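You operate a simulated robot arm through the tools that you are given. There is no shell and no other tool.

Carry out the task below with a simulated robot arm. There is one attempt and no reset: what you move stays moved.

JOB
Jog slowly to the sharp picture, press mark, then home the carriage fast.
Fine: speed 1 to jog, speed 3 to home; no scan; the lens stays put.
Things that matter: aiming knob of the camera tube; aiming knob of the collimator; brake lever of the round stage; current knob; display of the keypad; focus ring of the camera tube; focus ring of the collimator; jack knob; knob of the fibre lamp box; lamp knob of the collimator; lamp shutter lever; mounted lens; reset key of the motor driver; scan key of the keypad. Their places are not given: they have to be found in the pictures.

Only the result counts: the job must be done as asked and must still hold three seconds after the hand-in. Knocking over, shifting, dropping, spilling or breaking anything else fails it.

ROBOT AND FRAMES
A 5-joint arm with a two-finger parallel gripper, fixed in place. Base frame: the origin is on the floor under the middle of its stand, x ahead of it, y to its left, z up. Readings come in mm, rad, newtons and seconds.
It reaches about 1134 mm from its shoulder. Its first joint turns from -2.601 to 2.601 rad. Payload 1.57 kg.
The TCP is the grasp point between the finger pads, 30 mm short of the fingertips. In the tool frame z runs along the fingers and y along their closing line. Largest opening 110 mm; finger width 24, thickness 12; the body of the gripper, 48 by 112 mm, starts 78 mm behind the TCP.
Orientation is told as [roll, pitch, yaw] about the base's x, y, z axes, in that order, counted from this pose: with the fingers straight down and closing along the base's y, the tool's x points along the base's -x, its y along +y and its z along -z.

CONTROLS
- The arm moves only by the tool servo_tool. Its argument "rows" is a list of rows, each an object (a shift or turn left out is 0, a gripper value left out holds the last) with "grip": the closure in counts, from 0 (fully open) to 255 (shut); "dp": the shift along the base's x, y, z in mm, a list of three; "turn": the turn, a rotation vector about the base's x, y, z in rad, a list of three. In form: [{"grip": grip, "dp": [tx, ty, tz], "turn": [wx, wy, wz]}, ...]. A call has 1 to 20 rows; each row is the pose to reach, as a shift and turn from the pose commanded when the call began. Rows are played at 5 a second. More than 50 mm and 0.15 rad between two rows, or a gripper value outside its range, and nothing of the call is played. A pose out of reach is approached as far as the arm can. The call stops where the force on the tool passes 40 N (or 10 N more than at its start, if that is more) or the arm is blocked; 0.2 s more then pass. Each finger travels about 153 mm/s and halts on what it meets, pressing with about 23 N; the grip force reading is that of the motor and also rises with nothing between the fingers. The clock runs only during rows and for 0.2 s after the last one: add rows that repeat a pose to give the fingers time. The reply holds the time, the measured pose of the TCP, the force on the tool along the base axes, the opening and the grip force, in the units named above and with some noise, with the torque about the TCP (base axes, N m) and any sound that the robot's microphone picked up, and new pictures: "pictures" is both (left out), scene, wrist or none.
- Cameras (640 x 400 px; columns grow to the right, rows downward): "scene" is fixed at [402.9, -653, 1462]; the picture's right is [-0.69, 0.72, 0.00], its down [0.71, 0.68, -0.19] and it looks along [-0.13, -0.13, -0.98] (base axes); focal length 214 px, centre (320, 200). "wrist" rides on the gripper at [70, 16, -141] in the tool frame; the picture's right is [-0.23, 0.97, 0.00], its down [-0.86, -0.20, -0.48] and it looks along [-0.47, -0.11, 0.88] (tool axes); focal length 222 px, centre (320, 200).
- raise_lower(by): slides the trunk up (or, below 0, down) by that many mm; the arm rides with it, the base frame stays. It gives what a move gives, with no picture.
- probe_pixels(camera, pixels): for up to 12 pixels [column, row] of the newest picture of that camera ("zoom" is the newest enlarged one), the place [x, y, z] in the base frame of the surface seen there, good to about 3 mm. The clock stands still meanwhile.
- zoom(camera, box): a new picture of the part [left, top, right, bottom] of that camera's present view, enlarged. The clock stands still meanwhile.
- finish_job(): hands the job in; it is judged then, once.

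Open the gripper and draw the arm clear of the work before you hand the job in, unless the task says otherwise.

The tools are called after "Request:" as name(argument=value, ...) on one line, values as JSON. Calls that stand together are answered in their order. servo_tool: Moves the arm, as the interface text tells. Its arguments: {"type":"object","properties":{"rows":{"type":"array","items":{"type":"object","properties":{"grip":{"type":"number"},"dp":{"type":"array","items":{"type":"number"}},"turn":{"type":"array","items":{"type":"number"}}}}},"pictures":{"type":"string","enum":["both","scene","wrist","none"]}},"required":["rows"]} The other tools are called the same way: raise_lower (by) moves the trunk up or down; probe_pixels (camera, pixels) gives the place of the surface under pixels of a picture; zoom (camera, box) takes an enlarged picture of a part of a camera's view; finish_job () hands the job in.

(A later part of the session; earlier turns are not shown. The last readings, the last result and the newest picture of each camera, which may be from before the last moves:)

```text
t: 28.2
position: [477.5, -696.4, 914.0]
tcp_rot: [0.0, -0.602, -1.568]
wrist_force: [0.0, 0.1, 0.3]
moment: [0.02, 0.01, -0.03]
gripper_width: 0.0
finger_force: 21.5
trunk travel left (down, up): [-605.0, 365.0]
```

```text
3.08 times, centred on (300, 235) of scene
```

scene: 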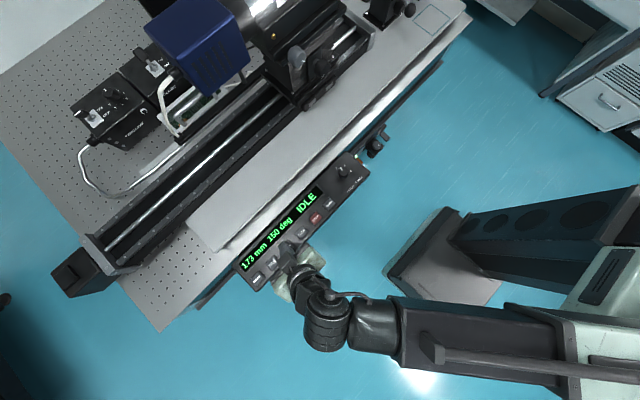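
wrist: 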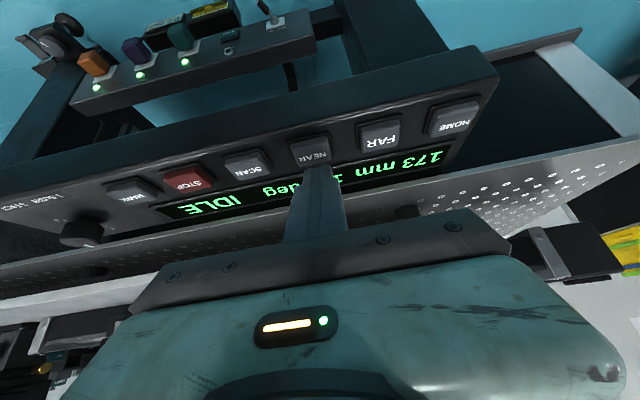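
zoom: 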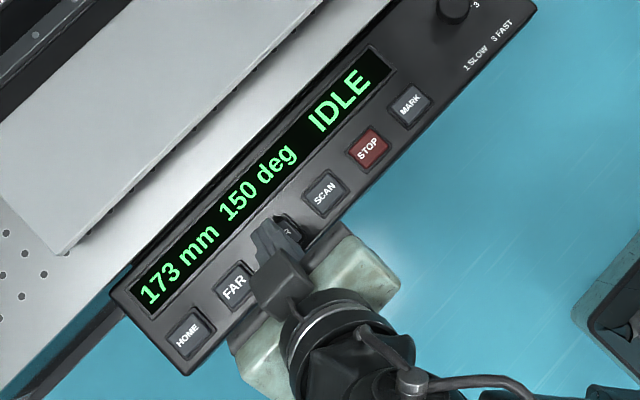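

The keys work only while held (speed ≈6 mm/s); it rests at 173 mm IDLE. Next I raise the trunk and tilt to view the monitor over the collimator for a baseline.

Request:
raise_lower(by=350)

Request:
servo_tool(rows=[{"dp": [-24, -36, 14.5], "turn": [-0.1, 0, 0]}, {"dp": [-48, -72, 30.9], "turn": [-0.2, 0, 0]}, {"dp": [-72, -108, 48.9], "turn": [-0.3, 0, 0]}, {"dp": [-97, -144, 68.4], "turn": [-0.4, 0, 0]}, {"dp": [-97, -144, 68.4], "turn": [-0.4, 0, 0]}], pictures="both")

Request:
zoom(camera="wrist", box=[100, 80, 340, 230])

```text
t: 31.6
position: [476.7, -697.1, 1262.5]
tcp_rot: [0.001, -0.6, -1.57]
wrist_force: [0.3, 0.0, -0.8]
moment: [0.01, -0.01, 0.01]
gripper_width: 0.0
finger_force: 20.6
trunk travel left (down, up): [-955.0, 15.0]
```

```text
t: 32.8
position: [380.6, -840.6, 1330.4]
tcp_rot: [-0.003, -1.001, -1.569]
wrist_force: [-1.2, 0.5, 0.6]
moment: [0.0, -0.01, -0.01]
gripper_width: 0.1
finger_force: 21.1
trunk travel left (down, up): [-955.0, 15.0]
```

scene: 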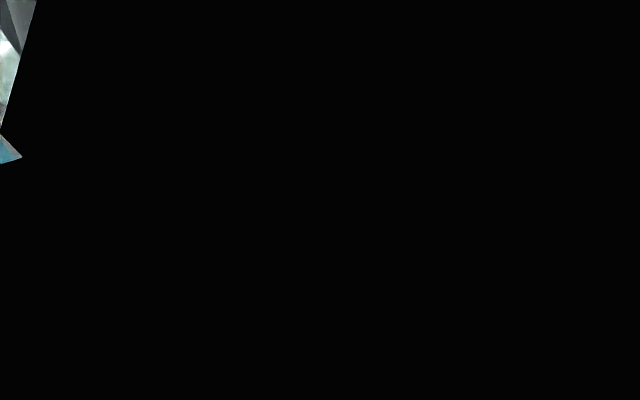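
wrist: 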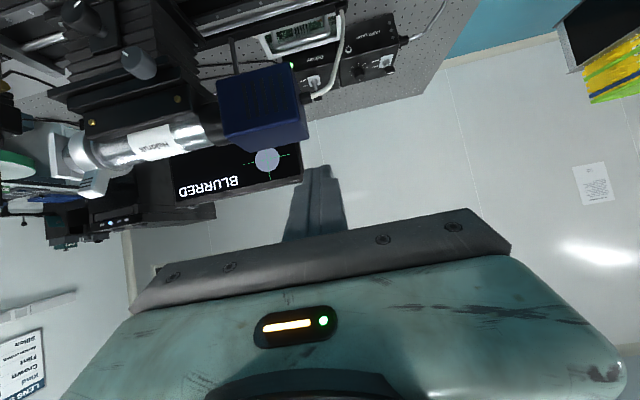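

```text
2.67 times, centred on (220, 155) of wrist
```

zoom: 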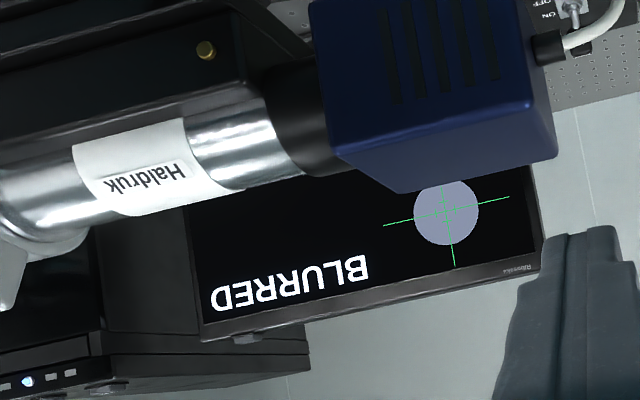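

The monitor reads BLURRED with the disc at (267,160). There is also a wall chart at (20,365) and a paper at (590,183); I zoom on those.

Request:
zoom(camera="wrist", box=[0, 320, 60, 400])

Request:
zoom(camera="wrist", box=[565, 155, 620, 210])

Request:
zoom(camera="wrist", box=[230, 130, 310, 190])

Request:
zoom(camera="wrist", box=[0, 90, 140, 260])

```text
5.00 times, centred on (30, 360) of wrist
```

zoom: 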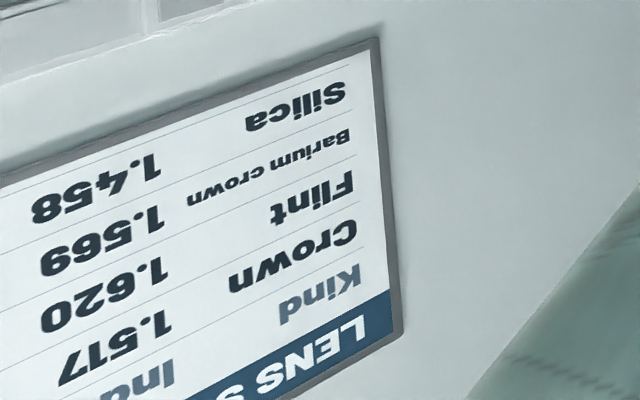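

```text
7.27 times, centred on (592, 182) of wrist
```

zoom: 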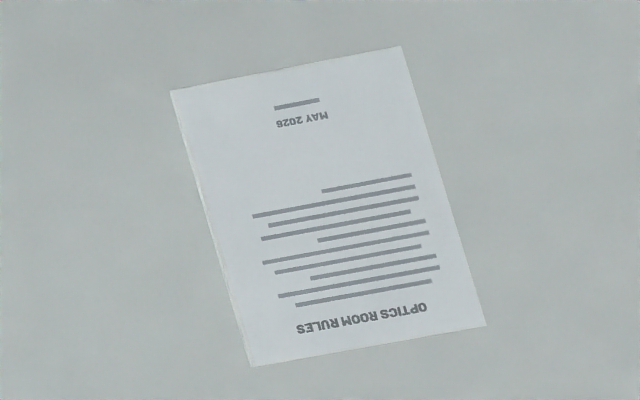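

```text
6.67 times, centred on (270, 160) of wrist
```

zoom: 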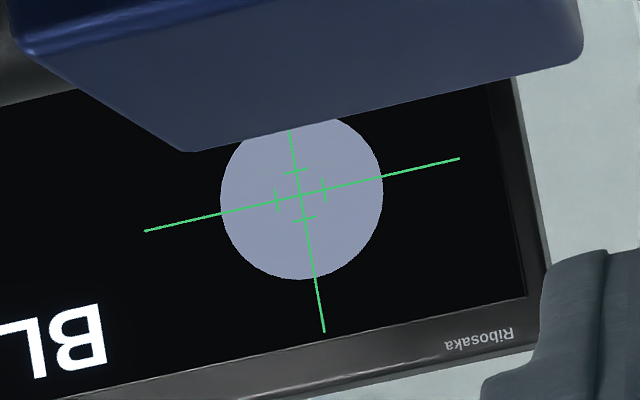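

```text
2.35 times, centred on (70, 175) of wrist
```

zoom: 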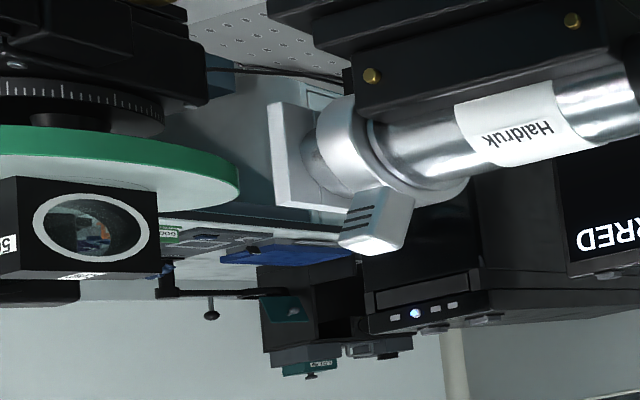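

Disc diameter is about half the crosshair length. I go back to the NEAR key and hold it about 3 s, to see how the disc changes.

Request:
servo_tool(rows=[{"dp": [25, 36, -19.5], "turn": [0.1, 0, 0]}, {"dp": [49, 72, -37.5], "turn": [0.2, 0, 0]}, {"dp": [73, 108, -53.9], "turn": [0.3, 0, 0]}, {"dp": [97, 144, -68.4], "turn": [0.4, 0, 0]}, {"dp": [97, 144, -68.4], "turn": [0.4, 0, 0]}], pictures="none")

Request:
raise_lower(by=-350)

Request:
servo_tool(rows=[{"dp": [0, 0, 0]}], pictures="none")

```text
t: 34.0
position: [478.1, -695.4, 1262.5]
tcp_rot: [-0.002, -0.598, -1.571]
wrist_force: [0.2, -0.7, 0.6]
moment: [0.0, 0.0, -0.04]
gripper_width: 0.0
finger_force: 21.4
trunk travel left (down, up): [-955.0, 15.0]
```

```text
t: 37.4
position: [477.6, -696.0, 913.5]
tcp_rot: [0.0, -0.6, -1.568]
wrist_force: [-0.2, 1.2, -0.3]
moment: [0.05, 0.0, -0.01]
gripper_width: 0.1
finger_force: 21.5
trunk travel left (down, up): [-605.0, 365.0]
```

```text
t: 37.8
position: [477.8, -695.0, 913.2]
tcp_rot: [0.002, -0.6, -1.568]
wrist_force: [0.0, -0.8, -0.4]
moment: [0.01, -0.04, 0.02]
gripper_width: 0.1
finger_force: 21.4
trunk travel left (down, up): [-605.0, 365.0]
```

Back at z≈913 over NEAR with the key up. I lower 9 mm to press and hold about 3 s.

Request:
raise_lower(by=-9)

Request:
servo_tool(rows=[{"dp": [0, 0, 0]}, {"dp": [0, 0, 0]}, {"dp": [0, 0, 0]}, {"dp": [0, 0, 0]}, {"dp": [0, 0, 0]}, {"dp": [0, 0, 0]}, {"dp": [0, 0, 0]}, {"dp": [0, 0, 0]}, {"dp": [0, 0, 0]}, {"dp": [0, 0, 0]}], pictures="both")

Request:
raise_lower(by=9)

Request:
zoom(camera="scene", box=[220, 170, 380, 300])

```text
t: 38.4
position: [478.6, -696.3, 903.7]
tcp_rot: [0.002, -0.6, -1.57]
wrist_force: [0.3, -0.6, 0.9]
moment: [-0.01, -0.03, 0.03]
gripper_width: 0.1
finger_force: 20.7
trunk travel left (down, up): [-596.0, 374.0]
heard: click
```

```text
t: 40.6
position: [477.8, -694.7, 903.9]
tcp_rot: [0.0, -0.601, -1.568]
wrist_force: [0.4, -0.2, 1.6]
moment: [0.0, -0.03, -0.01]
gripper_width: 0.0
finger_force: 20.9
trunk travel left (down, up): [-596.0, 374.0]
```

scene: 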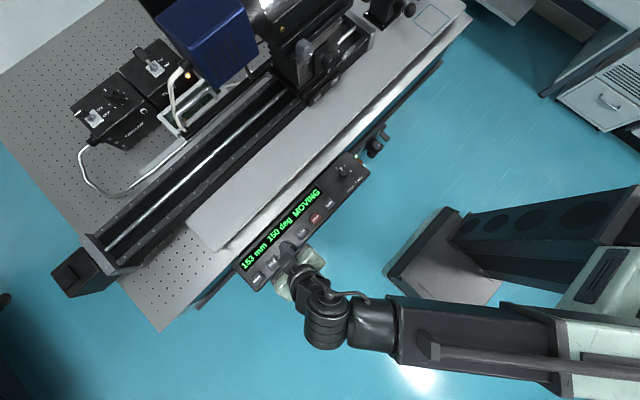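
wrist: 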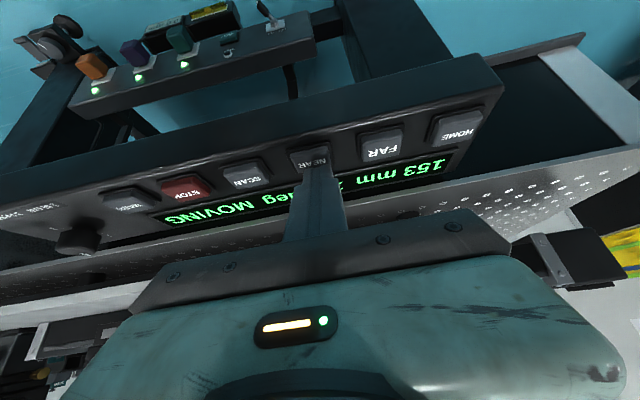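

```text
t: 41.2
position: [478.7, -695.2, 912.5]
tcp_rot: [-0.001, -0.599, -1.569]
wrist_force: [-0.1, -1.5, -0.1]
moment: [0.01, 0.0, -0.03]
gripper_width: 0.0
finger_force: 21.3
trunk travel left (down, up): [-605.0, 365.0]
```

```text
3.08 times, centred on (300, 235) of scene
```

zoom: 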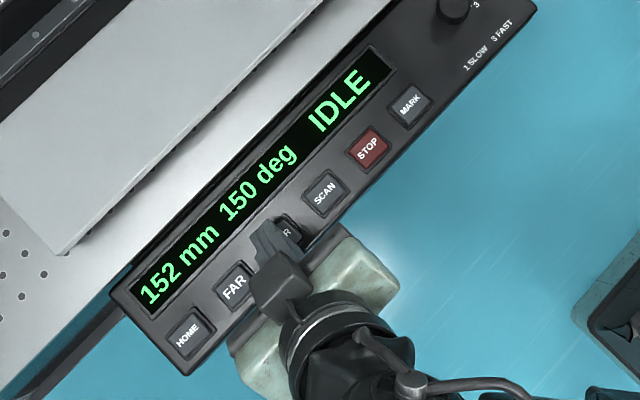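

Now at 152 mm, ≈8 mm/s; carriage moved toward -x. I go up to look at the monitor again.

Request:
raise_lower(by=350)

Request:
servo_tool(rows=[{"dp": [-24, -36, 14.5], "turn": [-0.1, 0, 0]}, {"dp": [-48, -72, 30.9], "turn": [-0.2, 0, 0]}, {"dp": [-72, -108, 48.9], "turn": [-0.3, 0, 0]}, {"dp": [-97, -144, 68.4], "turn": [-0.4, 0, 0]}, {"dp": [-97, -144, 68.4], "turn": [-0.4, 0, 0]}], pictures="wrist")

Request:
zoom(camera="wrist", box=[230, 130, 310, 190])

Request:
zoom(camera="wrist", box=[100, 80, 340, 230])

```text
t: 44.6
position: [479.0, -695.2, 1263.8]
tcp_rot: [0.001, -0.6, -1.57]
wrist_force: [0.6, -0.1, 0.0]
moment: [-0.02, 0.0, 0.01]
gripper_width: 0.0
finger_force: 21.3
trunk travel left (down, up): [-955.0, 15.0]
```

```text
t: 45.8
position: [380.9, -839.9, 1330.9]
tcp_rot: [-0.002, -1.001, -1.568]
wrist_force: [0.4, -0.1, 0.4]
moment: [-0.01, 0.02, -0.02]
gripper_width: 0.0
finger_force: 21.2
trunk travel left (down, up): [-955.0, 15.0]
```

wrist: 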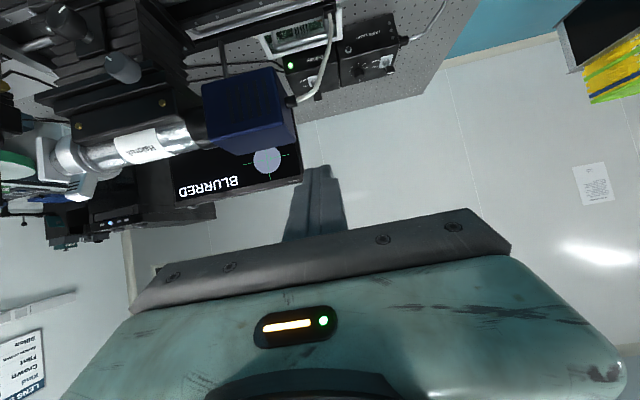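

```text
6.67 times, centred on (270, 160) of wrist
```

zoom: 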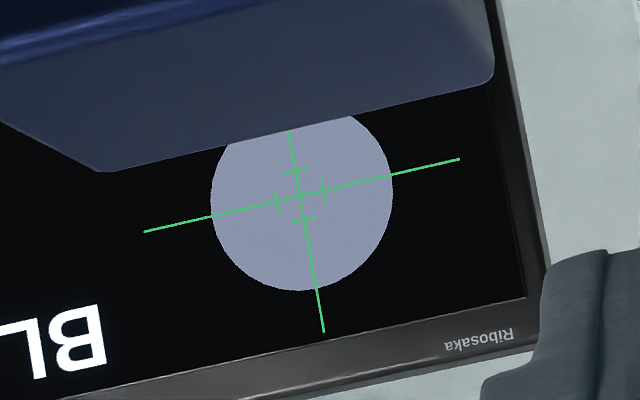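

```text
2.67 times, centred on (220, 155) of wrist
```

zoom: 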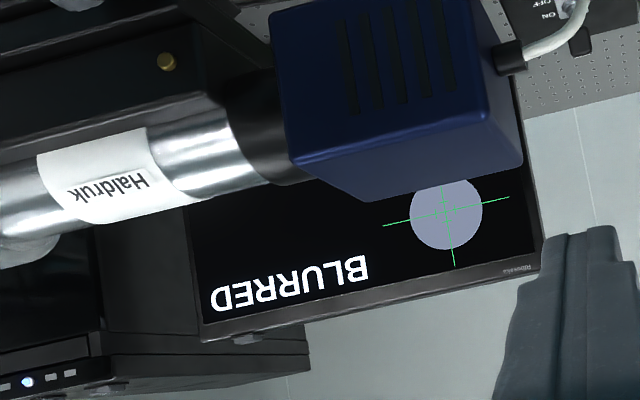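

The disc grew (≈163→183 px in the zoom) going from 173 to 152 mm, so the sharp point lies the other way, around 340 mm by linear extrapolation. I move to above the FAR key.

Request:
servo_tool(rows=[{"dp": [30, 29, -15.7], "turn": [0.08, 0, 0]}, {"dp": [60, 58, -30.5], "turn": [0.16, 0, 0]}, {"dp": [90, 87, -44.3], "turn": [0.24, 0, 0]}, {"dp": [120, 116, -57.0], "turn": [0.32, 0, 0]}, {"dp": [151, 144, -68.4], "turn": [0.4, 0, 0]}, {"dp": [151, 144, -68.4], "turn": [0.4, 0, 0]}], pictures="none")

Request:
raise_lower(by=-350)

Request:
servo_tool(rows=[{"dp": [0, 0, 0]}], pictures="both")

Request:
zoom(camera="scene", box=[220, 170, 380, 300])

```text
t: 47.2
position: [529.7, -694.6, 1262.7]
tcp_rot: [0.0, -0.598, -1.569]
wrist_force: [1.1, 0.1, -0.1]
moment: [-0.01, 0.01, 0.0]
gripper_width: 0.0
finger_force: 21.3
trunk travel left (down, up): [-955.0, 15.0]
```

```text
t: 50.6
position: [530.5, -693.7, 914.9]
tcp_rot: [-0.002, -0.601, -1.57]
wrist_force: [0.2, 0.0, 0.6]
moment: [0.01, -0.03, -0.01]
gripper_width: 0.1
finger_force: 21.4
trunk travel left (down, up): [-605.0, 365.0]
```

```text
t: 51.0
position: [529.2, -693.5, 912.9]
tcp_rot: [0.0, -0.601, -1.569]
wrist_force: [0.0, -0.3, 0.1]
moment: [-0.04, -0.01, 0.03]
gripper_width: 0.1
finger_force: 21.5
trunk travel left (down, up): [-605.0, 365.0]
```

scene: 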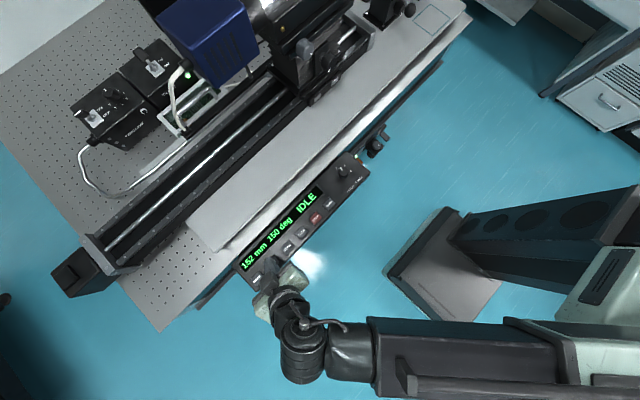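
wrist: 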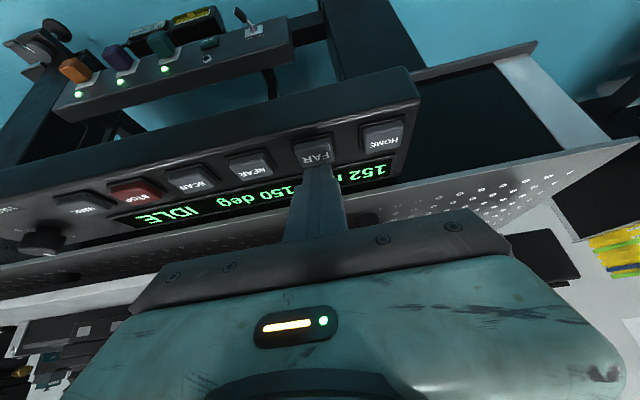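

```text
3.08 times, centred on (300, 235) of scene
```

zoom: 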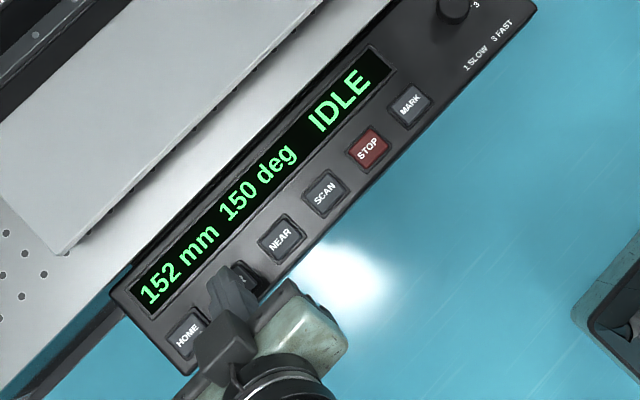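

The finger is over FAR (display 152 mm). I press and hold for three 4-second calls, checking the display.

Request:
raise_lower(by=-9)

Request:
servo_tool(rows=[{"dp": [0, 0, 0]}, {"dp": [0, 0, 0]}, {"dp": [0, 0, 0]}, {"dp": [0, 0, 0]}, {"dp": [0, 0, 0]}, {"dp": [0, 0, 0]}, {"dp": [0, 0, 0]}, {"dp": [0, 0, 0]}, {"dp": [0, 0, 0]}, {"dp": [0, 0, 0]}, {"dp": [0, 0, 0]}, {"dp": [0, 0, 0]}, {"dp": [0, 0, 0]}, {"dp": [0, 0, 0]}, {"dp": [0, 0, 0]}, {"dp": [0, 0, 0]}, {"dp": [0, 0, 0]}, {"dp": [0, 0, 0]}, {"dp": [0, 0, 0]}, {"dp": [0, 0, 0]}], pictures="scene")

```text
t: 51.6
position: [529.7, -693.7, 904.0]
tcp_rot: [-0.001, -0.601, -1.57]
wrist_force: [0.3, -0.1, 1.2]
moment: [-0.03, 0.01, 0.03]
gripper_width: 0.0
finger_force: 21.3
trunk travel left (down, up): [-596.0, 374.0]
heard: click
```

```text
t: 55.8
position: [529.8, -694.1, 903.4]
tcp_rot: [-0.001, -0.6, -1.567]
wrist_force: [-0.1, -0.7, 2.3]
moment: [-0.03, -0.03, -0.02]
gripper_width: 0.2
finger_force: 20.7
trunk travel left (down, up): [-596.0, 374.0]
```

scene: 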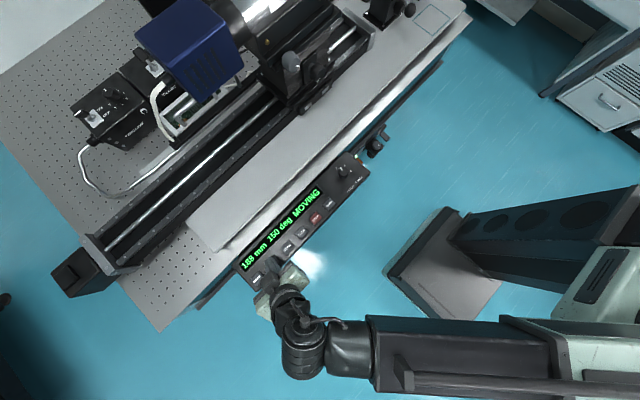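

Display about 188 mm, moving. I hold for two more calls.

Request:
servo_tool(rows=[{"dp": [0, 0, 0]}, {"dp": [0, 0, 0]}, {"dp": [0, 0, 0]}, {"dp": [0, 0, 0]}, {"dp": [0, 0, 0]}, {"dp": [0, 0, 0]}, {"dp": [0, 0, 0]}, {"dp": [0, 0, 0]}, {"dp": [0, 0, 0]}, {"dp": [0, 0, 0]}, {"dp": [0, 0, 0]}, {"dp": [0, 0, 0]}, {"dp": [0, 0, 0]}, {"dp": [0, 0, 0]}, {"dp": [0, 0, 0]}, {"dp": [0, 0, 0]}, {"dp": [0, 0, 0]}, {"dp": [0, 0, 0]}, {"dp": [0, 0, 0]}, {"dp": [0, 0, 0]}], pictures="none")

Request:
servo_tool(rows=[{"dp": [0, 0, 0]}, {"dp": [0, 0, 0]}, {"dp": [0, 0, 0]}, {"dp": [0, 0, 0]}, {"dp": [0, 0, 0]}, {"dp": [0, 0, 0]}, {"dp": [0, 0, 0]}, {"dp": [0, 0, 0]}, {"dp": [0, 0, 0]}, {"dp": [0, 0, 0]}, {"dp": [0, 0, 0]}, {"dp": [0, 0, 0]}, {"dp": [0, 0, 0]}, {"dp": [0, 0, 0]}, {"dp": [0, 0, 0]}, {"dp": [0, 0, 0]}, {"dp": [0, 0, 0]}, {"dp": [0, 0, 0]}], pictures="scene")

Request:
raise_lower(by=9)

Request:
zoom(camera="scene", box=[220, 170, 380, 300])

```text
t: 60.0
position: [528.6, -694.2, 903.8]
tcp_rot: [-0.001, -0.6, -1.569]
wrist_force: [0.5, -0.4, 2.4]
moment: [-0.03, -0.02, 0.01]
gripper_width: 0.0
finger_force: 21.2
trunk travel left (down, up): [-596.0, 374.0]
```

```text
t: 63.8
position: [529.8, -693.9, 903.7]
tcp_rot: [-0.001, -0.6, -1.57]
wrist_force: [-0.4, -0.7, 1.7]
moment: [0.05, -0.03, -0.01]
gripper_width: 0.2
finger_force: 21.2
trunk travel left (down, up): [-596.0, 374.0]
```

scene: 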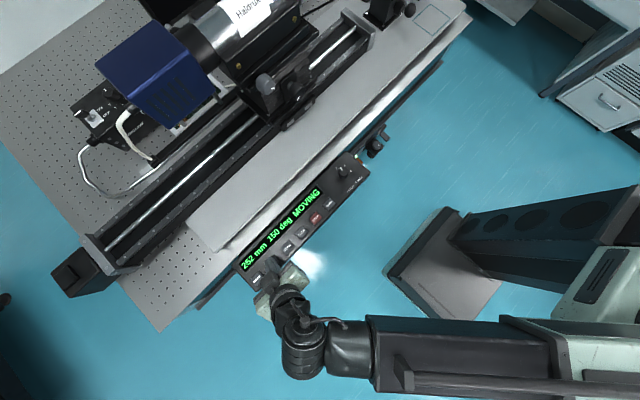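

```text
t: 64.4
position: [529.6, -693.8, 912.6]
tcp_rot: [0.001, -0.599, -1.57]
wrist_force: [0.1, -0.2, 1.0]
moment: [-0.04, 0.01, -0.01]
gripper_width: 0.0
finger_force: 20.7
trunk travel left (down, up): [-605.0, 365.0]
```

```text
3.08 times, centred on (300, 235) of scene
```

zoom: 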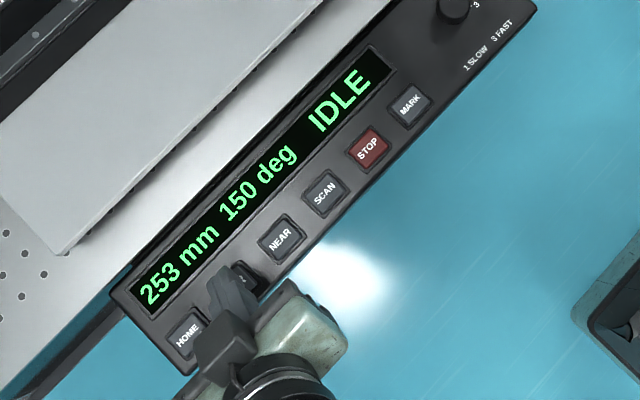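

At 253 mm IDLE. I go up and look at the monitor.

Request:
raise_lower(by=350)

Request:
servo_tool(rows=[{"dp": [-30, -29, 11.5], "turn": [-0.08, 0, 0]}, {"dp": [-60, -58, 24.1], "turn": [-0.16, 0, 0]}, {"dp": [-90, -87, 37.9], "turn": [-0.24, 0, 0]}, {"dp": [-120, -116, 52.7], "turn": [-0.32, 0, 0]}, {"dp": [-149, -146, 68.4], "turn": [-0.4, 0, 0]}, {"dp": [-149, -146, 68.4], "turn": [-0.4, 0, 0]}], pictures="wrist")

Request:
zoom(camera="wrist", box=[230, 130, 310, 190])

Request:
zoom(camera="wrist", box=[100, 80, 340, 230])

```text
t: 67.8
position: [529.5, -694.8, 1263.4]
tcp_rot: [0.001, -0.601, -1.568]
wrist_force: [-0.2, 0.2, 0.2]
moment: [-0.07, -0.01, 0.02]
gripper_width: 0.1
finger_force: 20.9
trunk travel left (down, up): [-955.0, 15.0]
```

```text
t: 69.2
position: [381.2, -840.4, 1332.4]
tcp_rot: [-0.002, -1.003, -1.57]
wrist_force: [-1.0, 0.2, 0.0]
moment: [0.01, -0.01, -0.02]
gripper_width: 0.0
finger_force: 21.6
trunk travel left (down, up): [-955.0, 15.0]
```

wrist: 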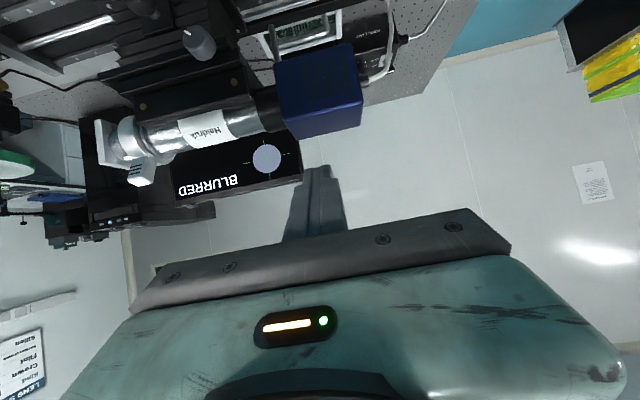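

```text
6.67 times, centred on (270, 160) of wrist
```

zoom: 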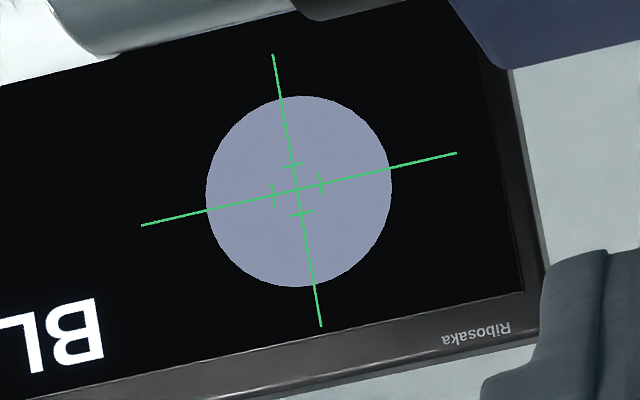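

```text
2.67 times, centred on (220, 155) of wrist
```

zoom: 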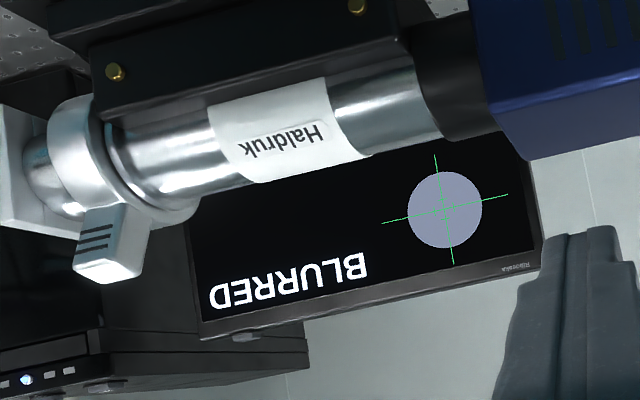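

The disc is now 186 px at 253 mm, so the sharp point was passed: it lies between 173 and 253 mm, probably near 200. I return to NEAR and jog back about 48 mm.

Request:
servo_tool(rows=[{"dp": [25, 36, -19.5], "turn": [0.1, 0, 0]}, {"dp": [49, 72, -37.5], "turn": [0.2, 0, 0]}, {"dp": [73, 108, -53.9], "turn": [0.3, 0, 0]}, {"dp": [96.5, 144.5, -68.4], "turn": [0.4, 0, 0]}, {"dp": [96.5, 144.5, -68.4], "turn": [0.4, 0, 0]}], pictures="none")

Request:
raise_lower(by=-350)

Request:
servo_tool(rows=[{"dp": [0, 0, 0]}], pictures="scene")

Request:
zoom(camera="scene", box=[220, 170, 380, 300])

```text
t: 70.4
position: [478.7, -695.8, 1263.6]
tcp_rot: [0.0, -0.6, -1.57]
wrist_force: [0.0, 0.2, -0.1]
moment: [-0.01, -0.01, 0.01]
gripper_width: 0.1
finger_force: 21.3
trunk travel left (down, up): [-955.0, 15.0]
```

```text
t: 73.8
position: [478.3, -696.3, 913.2]
tcp_rot: [0.001, -0.601, -1.569]
wrist_force: [0.1, -0.1, -0.6]
moment: [0.02, -0.02, -0.03]
gripper_width: 0.1
finger_force: 21.3
trunk travel left (down, up): [-605.0, 365.0]
```

```text
t: 74.2
position: [478.2, -696.0, 913.7]
tcp_rot: [0.0, -0.602, -1.57]
wrist_force: [-0.9, -0.6, 0.6]
moment: [0.03, -0.04, 0.0]
gripper_width: 0.0
finger_force: 20.7
trunk travel left (down, up): [-605.0, 365.0]
```

scene: 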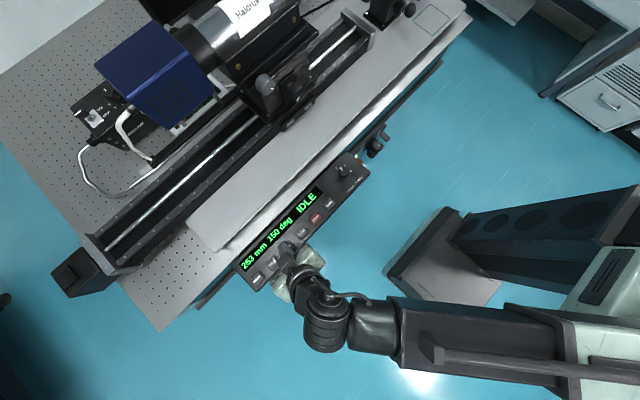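

```text
3.08 times, centred on (300, 235) of scene
```

zoom: 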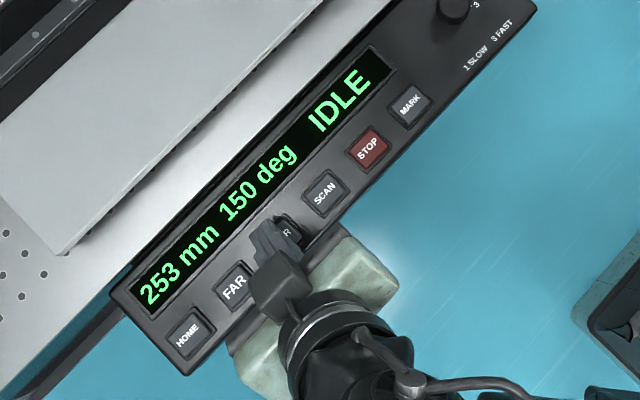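

Over NEAR, display 253 mm. I press and hold about 5.6 s, then release.

Request:
raise_lower(by=-9)

Request:
servo_tool(rows=[{"dp": [0, 0, 0]}, {"dp": [0, 0, 0]}, {"dp": [0, 0, 0]}, {"dp": [0, 0, 0]}, {"dp": [0, 0, 0]}, {"dp": [0, 0, 0]}, {"dp": [0, 0, 0]}, {"dp": [0, 0, 0]}, {"dp": [0, 0, 0]}, {"dp": [0, 0, 0]}, {"dp": [0, 0, 0]}, {"dp": [0, 0, 0]}, {"dp": [0, 0, 0]}, {"dp": [0, 0, 0]}, {"dp": [0, 0, 0]}, {"dp": [0, 0, 0]}, {"dp": [0, 0, 0]}, {"dp": [0, 0, 0]}, {"dp": [0, 0, 0]}, {"dp": [0, 0, 0]}], pictures="none")

Request:
servo_tool(rows=[{"dp": [0, 0, 0]}, {"dp": [0, 0, 0]}, {"dp": [0, 0, 0]}, {"dp": [0, 0, 0]}, {"dp": [0, 0, 0]}, {"dp": [0, 0, 0]}], pictures="none")

Request:
raise_lower(by=9)

Request:
zoom(camera="scene", box=[220, 170, 380, 300])

```text
t: 74.8
position: [479.8, -696.4, 904.6]
tcp_rot: [0.0, -0.602, -1.568]
wrist_force: [-0.4, 0.4, 2.6]
moment: [-0.01, -0.03, 0.03]
gripper_width: 0.2
finger_force: 21.8
trunk travel left (down, up): [-596.0, 374.0]
heard: click
```

```text
t: 79.0
position: [477.3, -696.0, 904.5]
tcp_rot: [0.0, -0.601, -1.57]
wrist_force: [-0.1, -0.5, 2.0]
moment: [0.0, 0.02, -0.03]
gripper_width: 0.0
finger_force: 21.2
trunk travel left (down, up): [-596.0, 374.0]
```

```text
t: 80.4
position: [477.5, -695.2, 905.1]
tcp_rot: [0.001, -0.602, -1.569]
wrist_force: [0.4, 0.5, 2.6]
moment: [-0.01, 0.02, 0.0]
gripper_width: 0.0
finger_force: 21.1
trunk travel left (down, up): [-596.0, 374.0]
```

```text
t: 81.0
position: [478.7, -695.8, 912.4]
tcp_rot: [0.0, -0.602, -1.569]
wrist_force: [0.2, 0.5, -0.2]
moment: [-0.01, -0.03, 0.01]
gripper_width: 0.0
finger_force: 21.4
trunk travel left (down, up): [-605.0, 365.0]
```

```text
3.08 times, centred on (300, 235) of scene
```

zoom: 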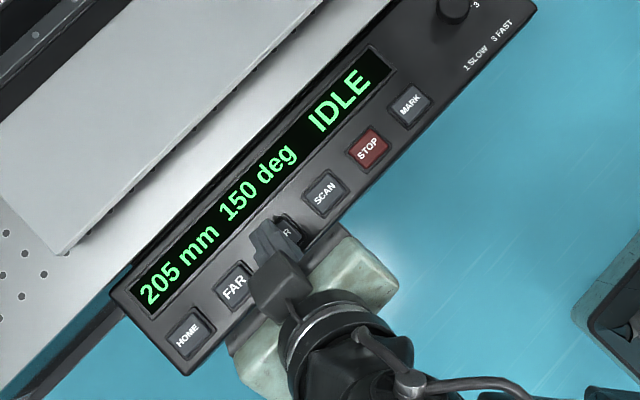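

Exactly 205 mm as predicted. I look at the monitor again.

Request:
raise_lower(by=350)

Request:
servo_tool(rows=[{"dp": [-24, -36, 14.5], "turn": [-0.1, 0, 0]}, {"dp": [-48, -72, 30.9], "turn": [-0.2, 0, 0]}, {"dp": [-72, -108, 48.9], "turn": [-0.3, 0, 0]}, {"dp": [-97, -144, 68.4], "turn": [-0.4, 0, 0]}, {"dp": [-97, -144, 68.4], "turn": [-0.4, 0, 0]}], pictures="wrist")

Request:
zoom(camera="wrist", box=[230, 130, 310, 190])

Request:
zoom(camera="wrist", box=[100, 80, 340, 230])

```text
t: 84.4
position: [478.8, -696.2, 1264.4]
tcp_rot: [0.0, -0.601, -1.57]
wrist_force: [-0.4, 0.2, 0.4]
moment: [-0.01, -0.02, -0.01]
gripper_width: 0.0
finger_force: 20.3
trunk travel left (down, up): [-955.0, 15.0]
```

```text
t: 85.6
position: [382.6, -838.0, 1331.0]
tcp_rot: [-0.001, -1.0, -1.569]
wrist_force: [0.3, -0.1, 0.4]
moment: [0.03, -0.02, 0.02]
gripper_width: 0.0
finger_force: 21.5
trunk travel left (down, up): [-955.0, 15.0]
```

wrist: 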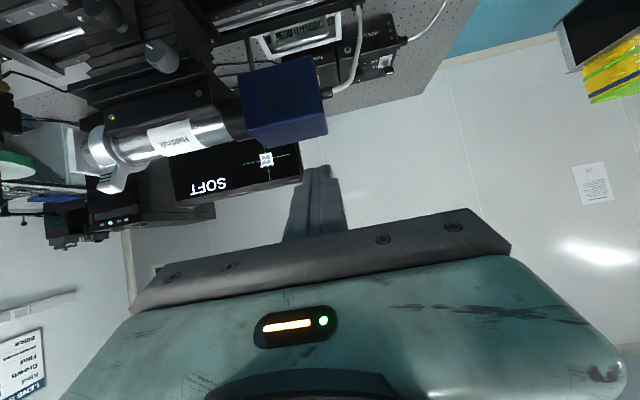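

```text
6.67 times, centred on (270, 160) of wrist
```

zoom: 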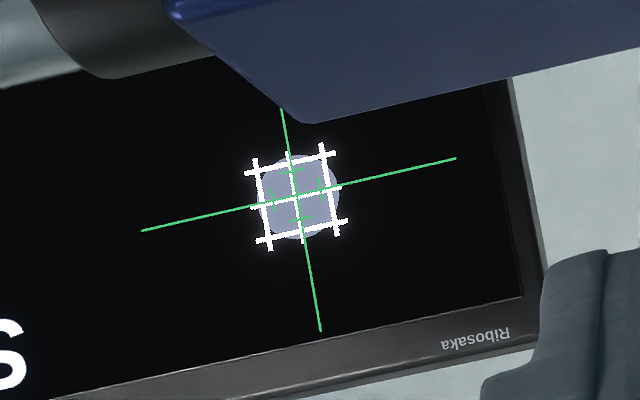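

```text
2.67 times, centred on (220, 155) of wrist
```

zoom: 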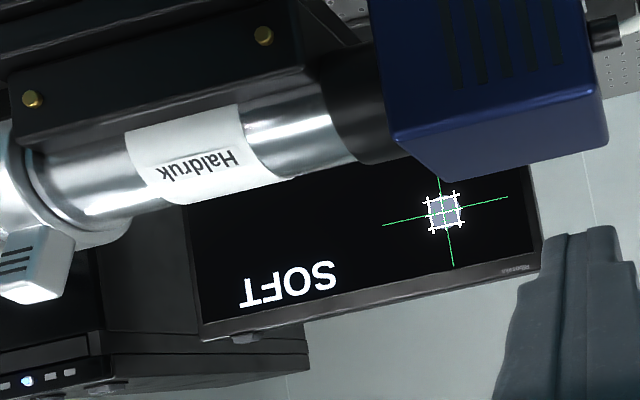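

At 205 mm the monitor says SOFT with a grid showing (disc ≈81 px), so the sharp point is near. I go back to NEAR for a short press of about 6 mm.

Request:
servo_tool(rows=[{"dp": [25, 36, -19.5], "turn": [0.1, 0, 0]}, {"dp": [49, 72, -37.5], "turn": [0.2, 0, 0]}, {"dp": [73, 108, -53.9], "turn": [0.3, 0, 0]}, {"dp": [97, 144, -68.4], "turn": [0.4, 0, 0]}, {"dp": [97, 144, -68.4], "turn": [0.4, 0, 0]}], pictures="none")

Request:
raise_lower(by=-350)

Request:
servo_tool(rows=[{"dp": [0, 0, 0]}], pictures="none")

Request:
raise_lower(by=-9)

Request:
servo_tool(rows=[{"dp": [0, 0, 0]}], pictures="none")

Request:
raise_lower(by=9)

Request:
zoom(camera="scene", box=[220, 170, 380, 300])

```text
t: 86.8
position: [477.4, -692.5, 1263.2]
tcp_rot: [-0.001, -0.598, -1.571]
wrist_force: [-0.5, 0.2, 0.5]
moment: [0.01, 0.0, 0.01]
gripper_width: 0.2
finger_force: 20.8
trunk travel left (down, up): [-955.0, 15.0]
```

```text
t: 90.2
position: [476.7, -694.4, 912.5]
tcp_rot: [0.0, -0.602, -1.569]
wrist_force: [0.3, 0.0, -0.4]
moment: [-0.02, 0.01, 0.01]
gripper_width: 0.1
finger_force: 21.1
trunk travel left (down, up): [-605.0, 365.0]
```

```text
t: 90.6
position: [477.9, -693.3, 913.0]
tcp_rot: [0.0, -0.602, -1.569]
wrist_force: [0.3, 0.6, 0.7]
moment: [-0.01, -0.01, -0.01]
gripper_width: 0.0
finger_force: 21.1
trunk travel left (down, up): [-605.0, 365.0]
```

```text
t: 91.2
position: [476.8, -695.5, 904.7]
tcp_rot: [0.0, -0.602, -1.571]
wrist_force: [0.7, -0.7, 2.3]
moment: [-0.06, -0.04, 0.02]
gripper_width: 0.0
finger_force: 21.3
trunk travel left (down, up): [-596.0, 374.0]
heard: click
```

```text
t: 91.6
position: [476.0, -693.5, 903.3]
tcp_rot: [0.0, -0.603, -1.57]
wrist_force: [-0.6, -0.9, 2.2]
moment: [0.0, 0.0, 0.03]
gripper_width: 0.0
finger_force: 21.6
trunk travel left (down, up): [-596.0, 374.0]
```

```text
t: 92.2
position: [477.2, -693.4, 913.8]
tcp_rot: [0.0, -0.6, -1.568]
wrist_force: [0.4, -0.2, 0.0]
moment: [-0.01, -0.04, -0.03]
gripper_width: 0.0
finger_force: 21.0
trunk travel left (down, up): [-605.0, 365.0]
```

```text
3.08 times, centred on (300, 235) of scene
```

zoom: 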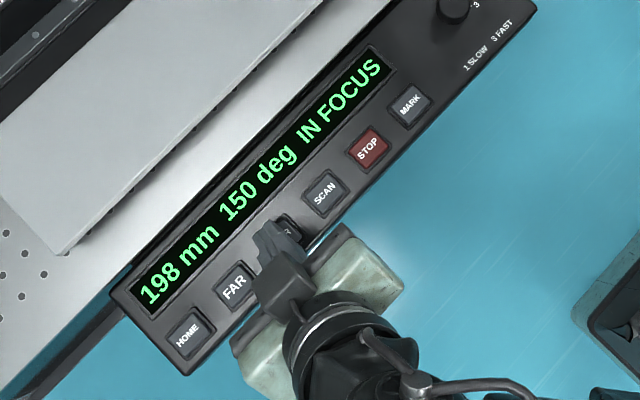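

The keypad now reads "198 mm 150 deg IN FOCUS". I check the monitor too before pressing mark.

Request:
raise_lower(by=350)

Request:
servo_tool(rows=[{"dp": [-24, -36, 14.5], "turn": [-0.1, 0, 0]}, {"dp": [-48, -72, 30.9], "turn": [-0.2, 0, 0]}, {"dp": [-72, -108, 48.9], "turn": [-0.3, 0, 0]}, {"dp": [-97, -144, 68.4], "turn": [-0.4, 0, 0]}, {"dp": [-97, -144, 68.4], "turn": [-0.4, 0, 0]}], pictures="wrist")

Request:
zoom(camera="wrist", box=[100, 80, 340, 230])

Request:
zoom(camera="wrist", box=[230, 130, 310, 190])

```text
t: 95.6
position: [477.2, -693.7, 1263.1]
tcp_rot: [0.002, -0.602, -1.569]
wrist_force: [-0.4, -0.8, 0.0]
moment: [-0.02, 0.0, -0.01]
gripper_width: 0.0
finger_force: 22.1
trunk travel left (down, up): [-955.0, 15.0]
```

```text
t: 96.8
position: [381.0, -837.0, 1331.9]
tcp_rot: [-0.002, -1.004, -1.57]
wrist_force: [-0.7, 0.1, 0.2]
moment: [-0.03, 0.02, -0.02]
gripper_width: 0.0
finger_force: 21.5
trunk travel left (down, up): [-955.0, 15.0]
```

wrist: 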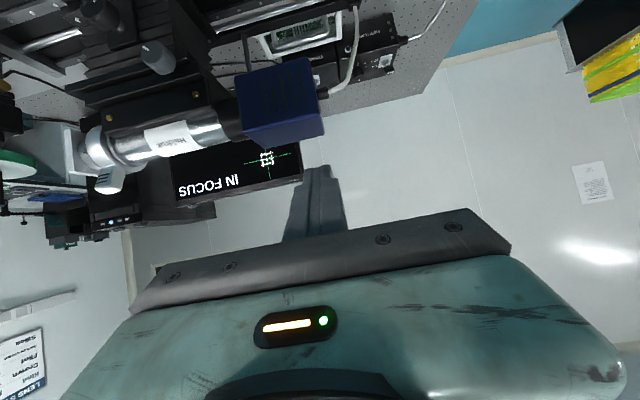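

```text
2.67 times, centred on (220, 155) of wrist
```

zoom: 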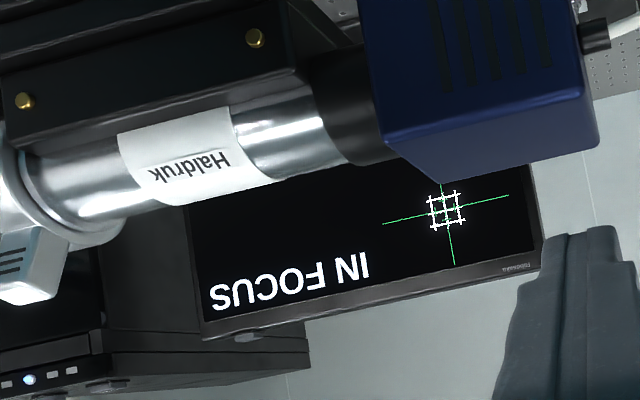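

```text
6.67 times, centred on (270, 160) of wrist
```

zoom: 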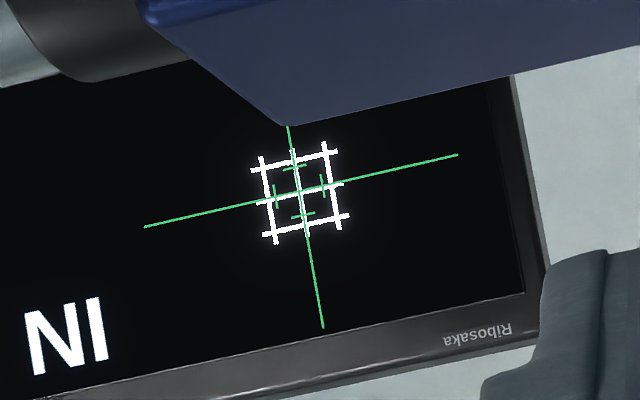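

The monitor says IN FOCUS with a crisp grid. Now I move over the MARK key (≈311,-703).

Request:
servo_tool(rows=[{"dp": [-18, 35, -19.5], "turn": [0.1, 0, 0]}, {"dp": [-35, 70, -37.5], "turn": [0.2, 0, 0]}, {"dp": [-53, 106, -53.9], "turn": [0.3, 0, 0]}, {"dp": [-70, 141, -68.4], "turn": [0.4, 0, 0]}, {"dp": [-70, 141, -68.4], "turn": [0.4, 0, 0]}], pictures="none")

Request:
raise_lower(by=-340)

Request:
servo_tool(rows=[{"dp": [0, 0, 0]}], pictures="both")

Request:
zoom(camera="scene", box=[220, 150, 380, 280])

Request:
zoom(camera="wrist", box=[200, 80, 440, 230])

```text
t: 98.0
position: [311.4, -698.5, 1264.0]
tcp_rot: [-0.001, -0.603, -1.569]
wrist_force: [0.1, 0.2, -0.3]
moment: [0.0, -0.01, -0.01]
gripper_width: 0.0
finger_force: 20.8
trunk travel left (down, up): [-955.0, 15.0]
```

```text
t: 101.3
position: [311.7, -696.5, 923.4]
tcp_rot: [-0.001, -0.602, -1.57]
wrist_force: [-0.4, 0.0, -0.2]
moment: [0.0, 0.0, 0.03]
gripper_width: 0.0
finger_force: 21.3
trunk travel left (down, up): [-615.0, 355.0]
```

```text
t: 101.7
position: [311.6, -698.5, 923.0]
tcp_rot: [-0.003, -0.604, -1.569]
wrist_force: [-0.2, 0.2, 0.2]
moment: [-0.02, 0.01, 0.02]
gripper_width: 0.1
finger_force: 21.2
trunk travel left (down, up): [-615.0, 355.0]
```

scene: 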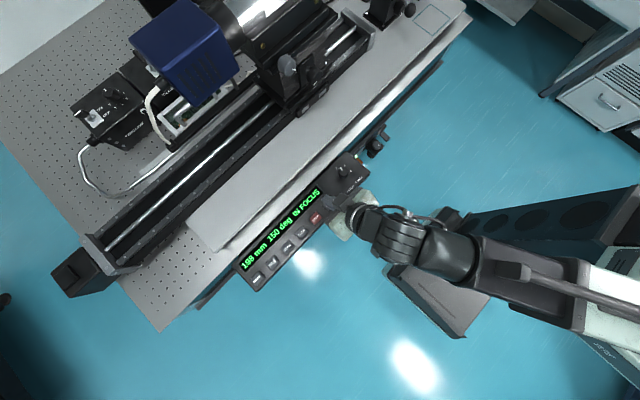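
wrist: 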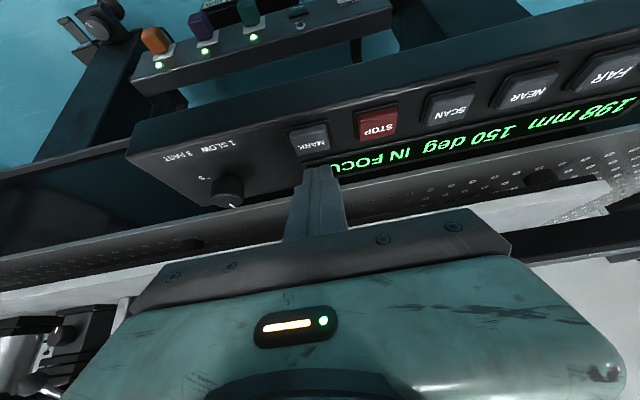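

```text
3.08 times, centred on (300, 215) of scene
```

zoom: 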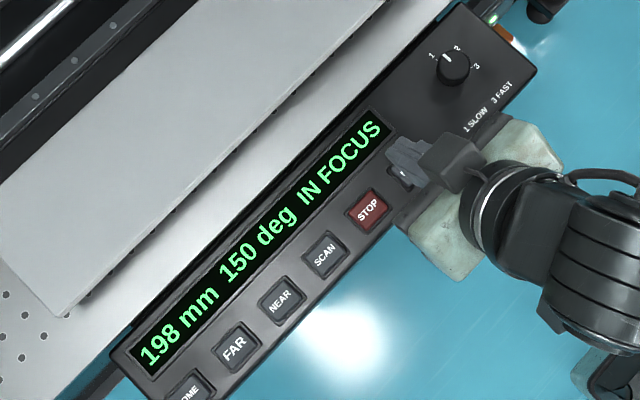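

```text
2.67 times, centred on (320, 155) of wrist
```

zoom: 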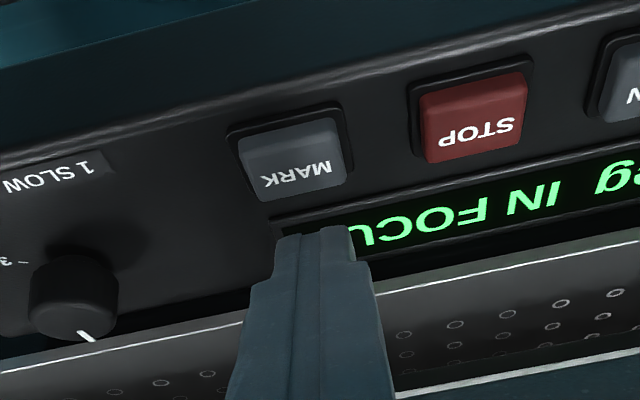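

The finger is over MARK (knob still at 1, IN FOCUS). I lower and press.

Request:
raise_lower(by=-10)

Request:
raise_lower(by=-9)

Request:
zoom(camera="scene", box=[220, 150, 380, 280])

Request:
servo_tool(rows=[{"dp": [0, 0, 0]}, {"dp": [0, 0, 0]}], pictures="both")

Request:
raise_lower(by=15)

Request:
zoom(camera="scene", box=[220, 150, 380, 280])

```text
t: 102.3
position: [311.6, -697.5, 913.5]
tcp_rot: [0.0, -0.604, -1.569]
wrist_force: [0.6, 0.3, 1.1]
moment: [0.0, -0.02, 0.02]
gripper_width: 0.0
finger_force: 21.6
trunk travel left (down, up): [-605.0, 365.0]
```

```text
t: 102.9
position: [312.1, -697.6, 904.4]
tcp_rot: [-0.001, -0.603, -1.57]
wrist_force: [0.8, 0.4, 1.9]
moment: [-0.05, -0.03, 0.02]
gripper_width: 0.0
finger_force: 21.9
trunk travel left (down, up): [-596.0, 374.0]
heard: click
```

```text
3.08 times, centred on (300, 215) of scene
```

zoom: 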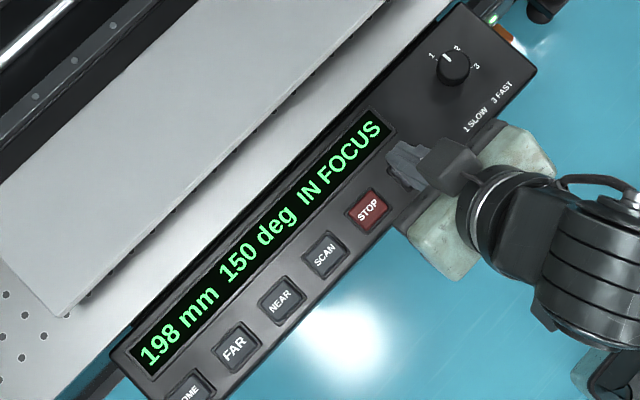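

```text
t: 103.5
position: [311.6, -698.4, 905.4]
tcp_rot: [0.001, -0.604, -1.569]
wrist_force: [0.5, -0.2, 1.9]
moment: [-0.04, 0.02, -0.02]
gripper_width: 0.0
finger_force: 21.3
trunk travel left (down, up): [-596.0, 374.0]
```

scene: 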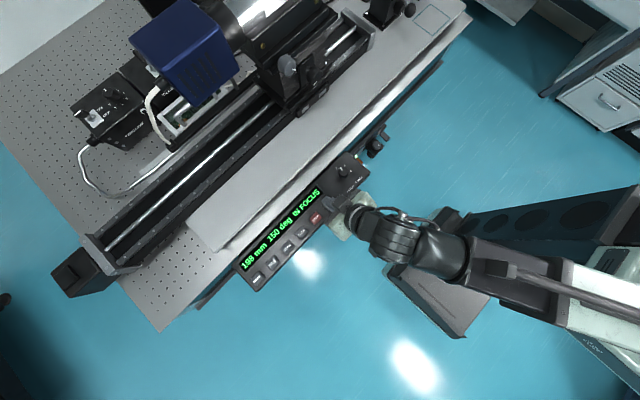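
wrist: 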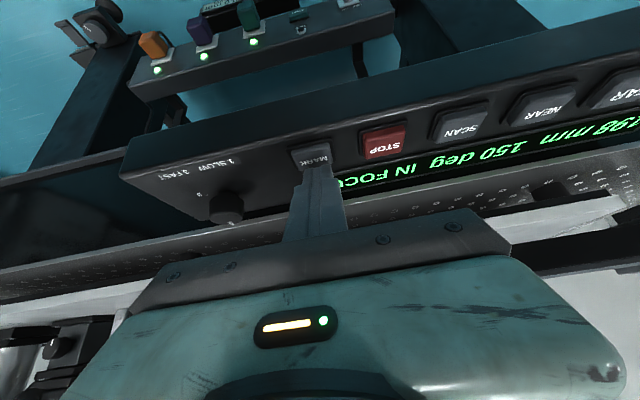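

```text
t: 104.1
position: [311.9, -698.9, 918.7]
tcp_rot: [0.001, -0.603, -1.568]
wrist_force: [0.4, 0.5, 0.1]
moment: [-0.03, 0.03, -0.03]
gripper_width: 0.0
finger_force: 21.1
trunk travel left (down, up): [-611.0, 359.0]
```

```text
3.08 times, centred on (300, 215) of scene
```

zoom: 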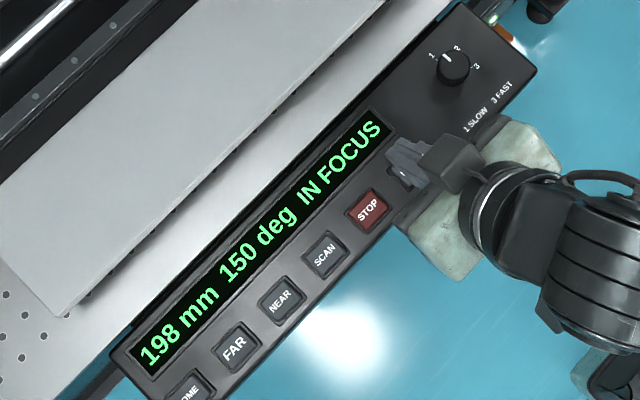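

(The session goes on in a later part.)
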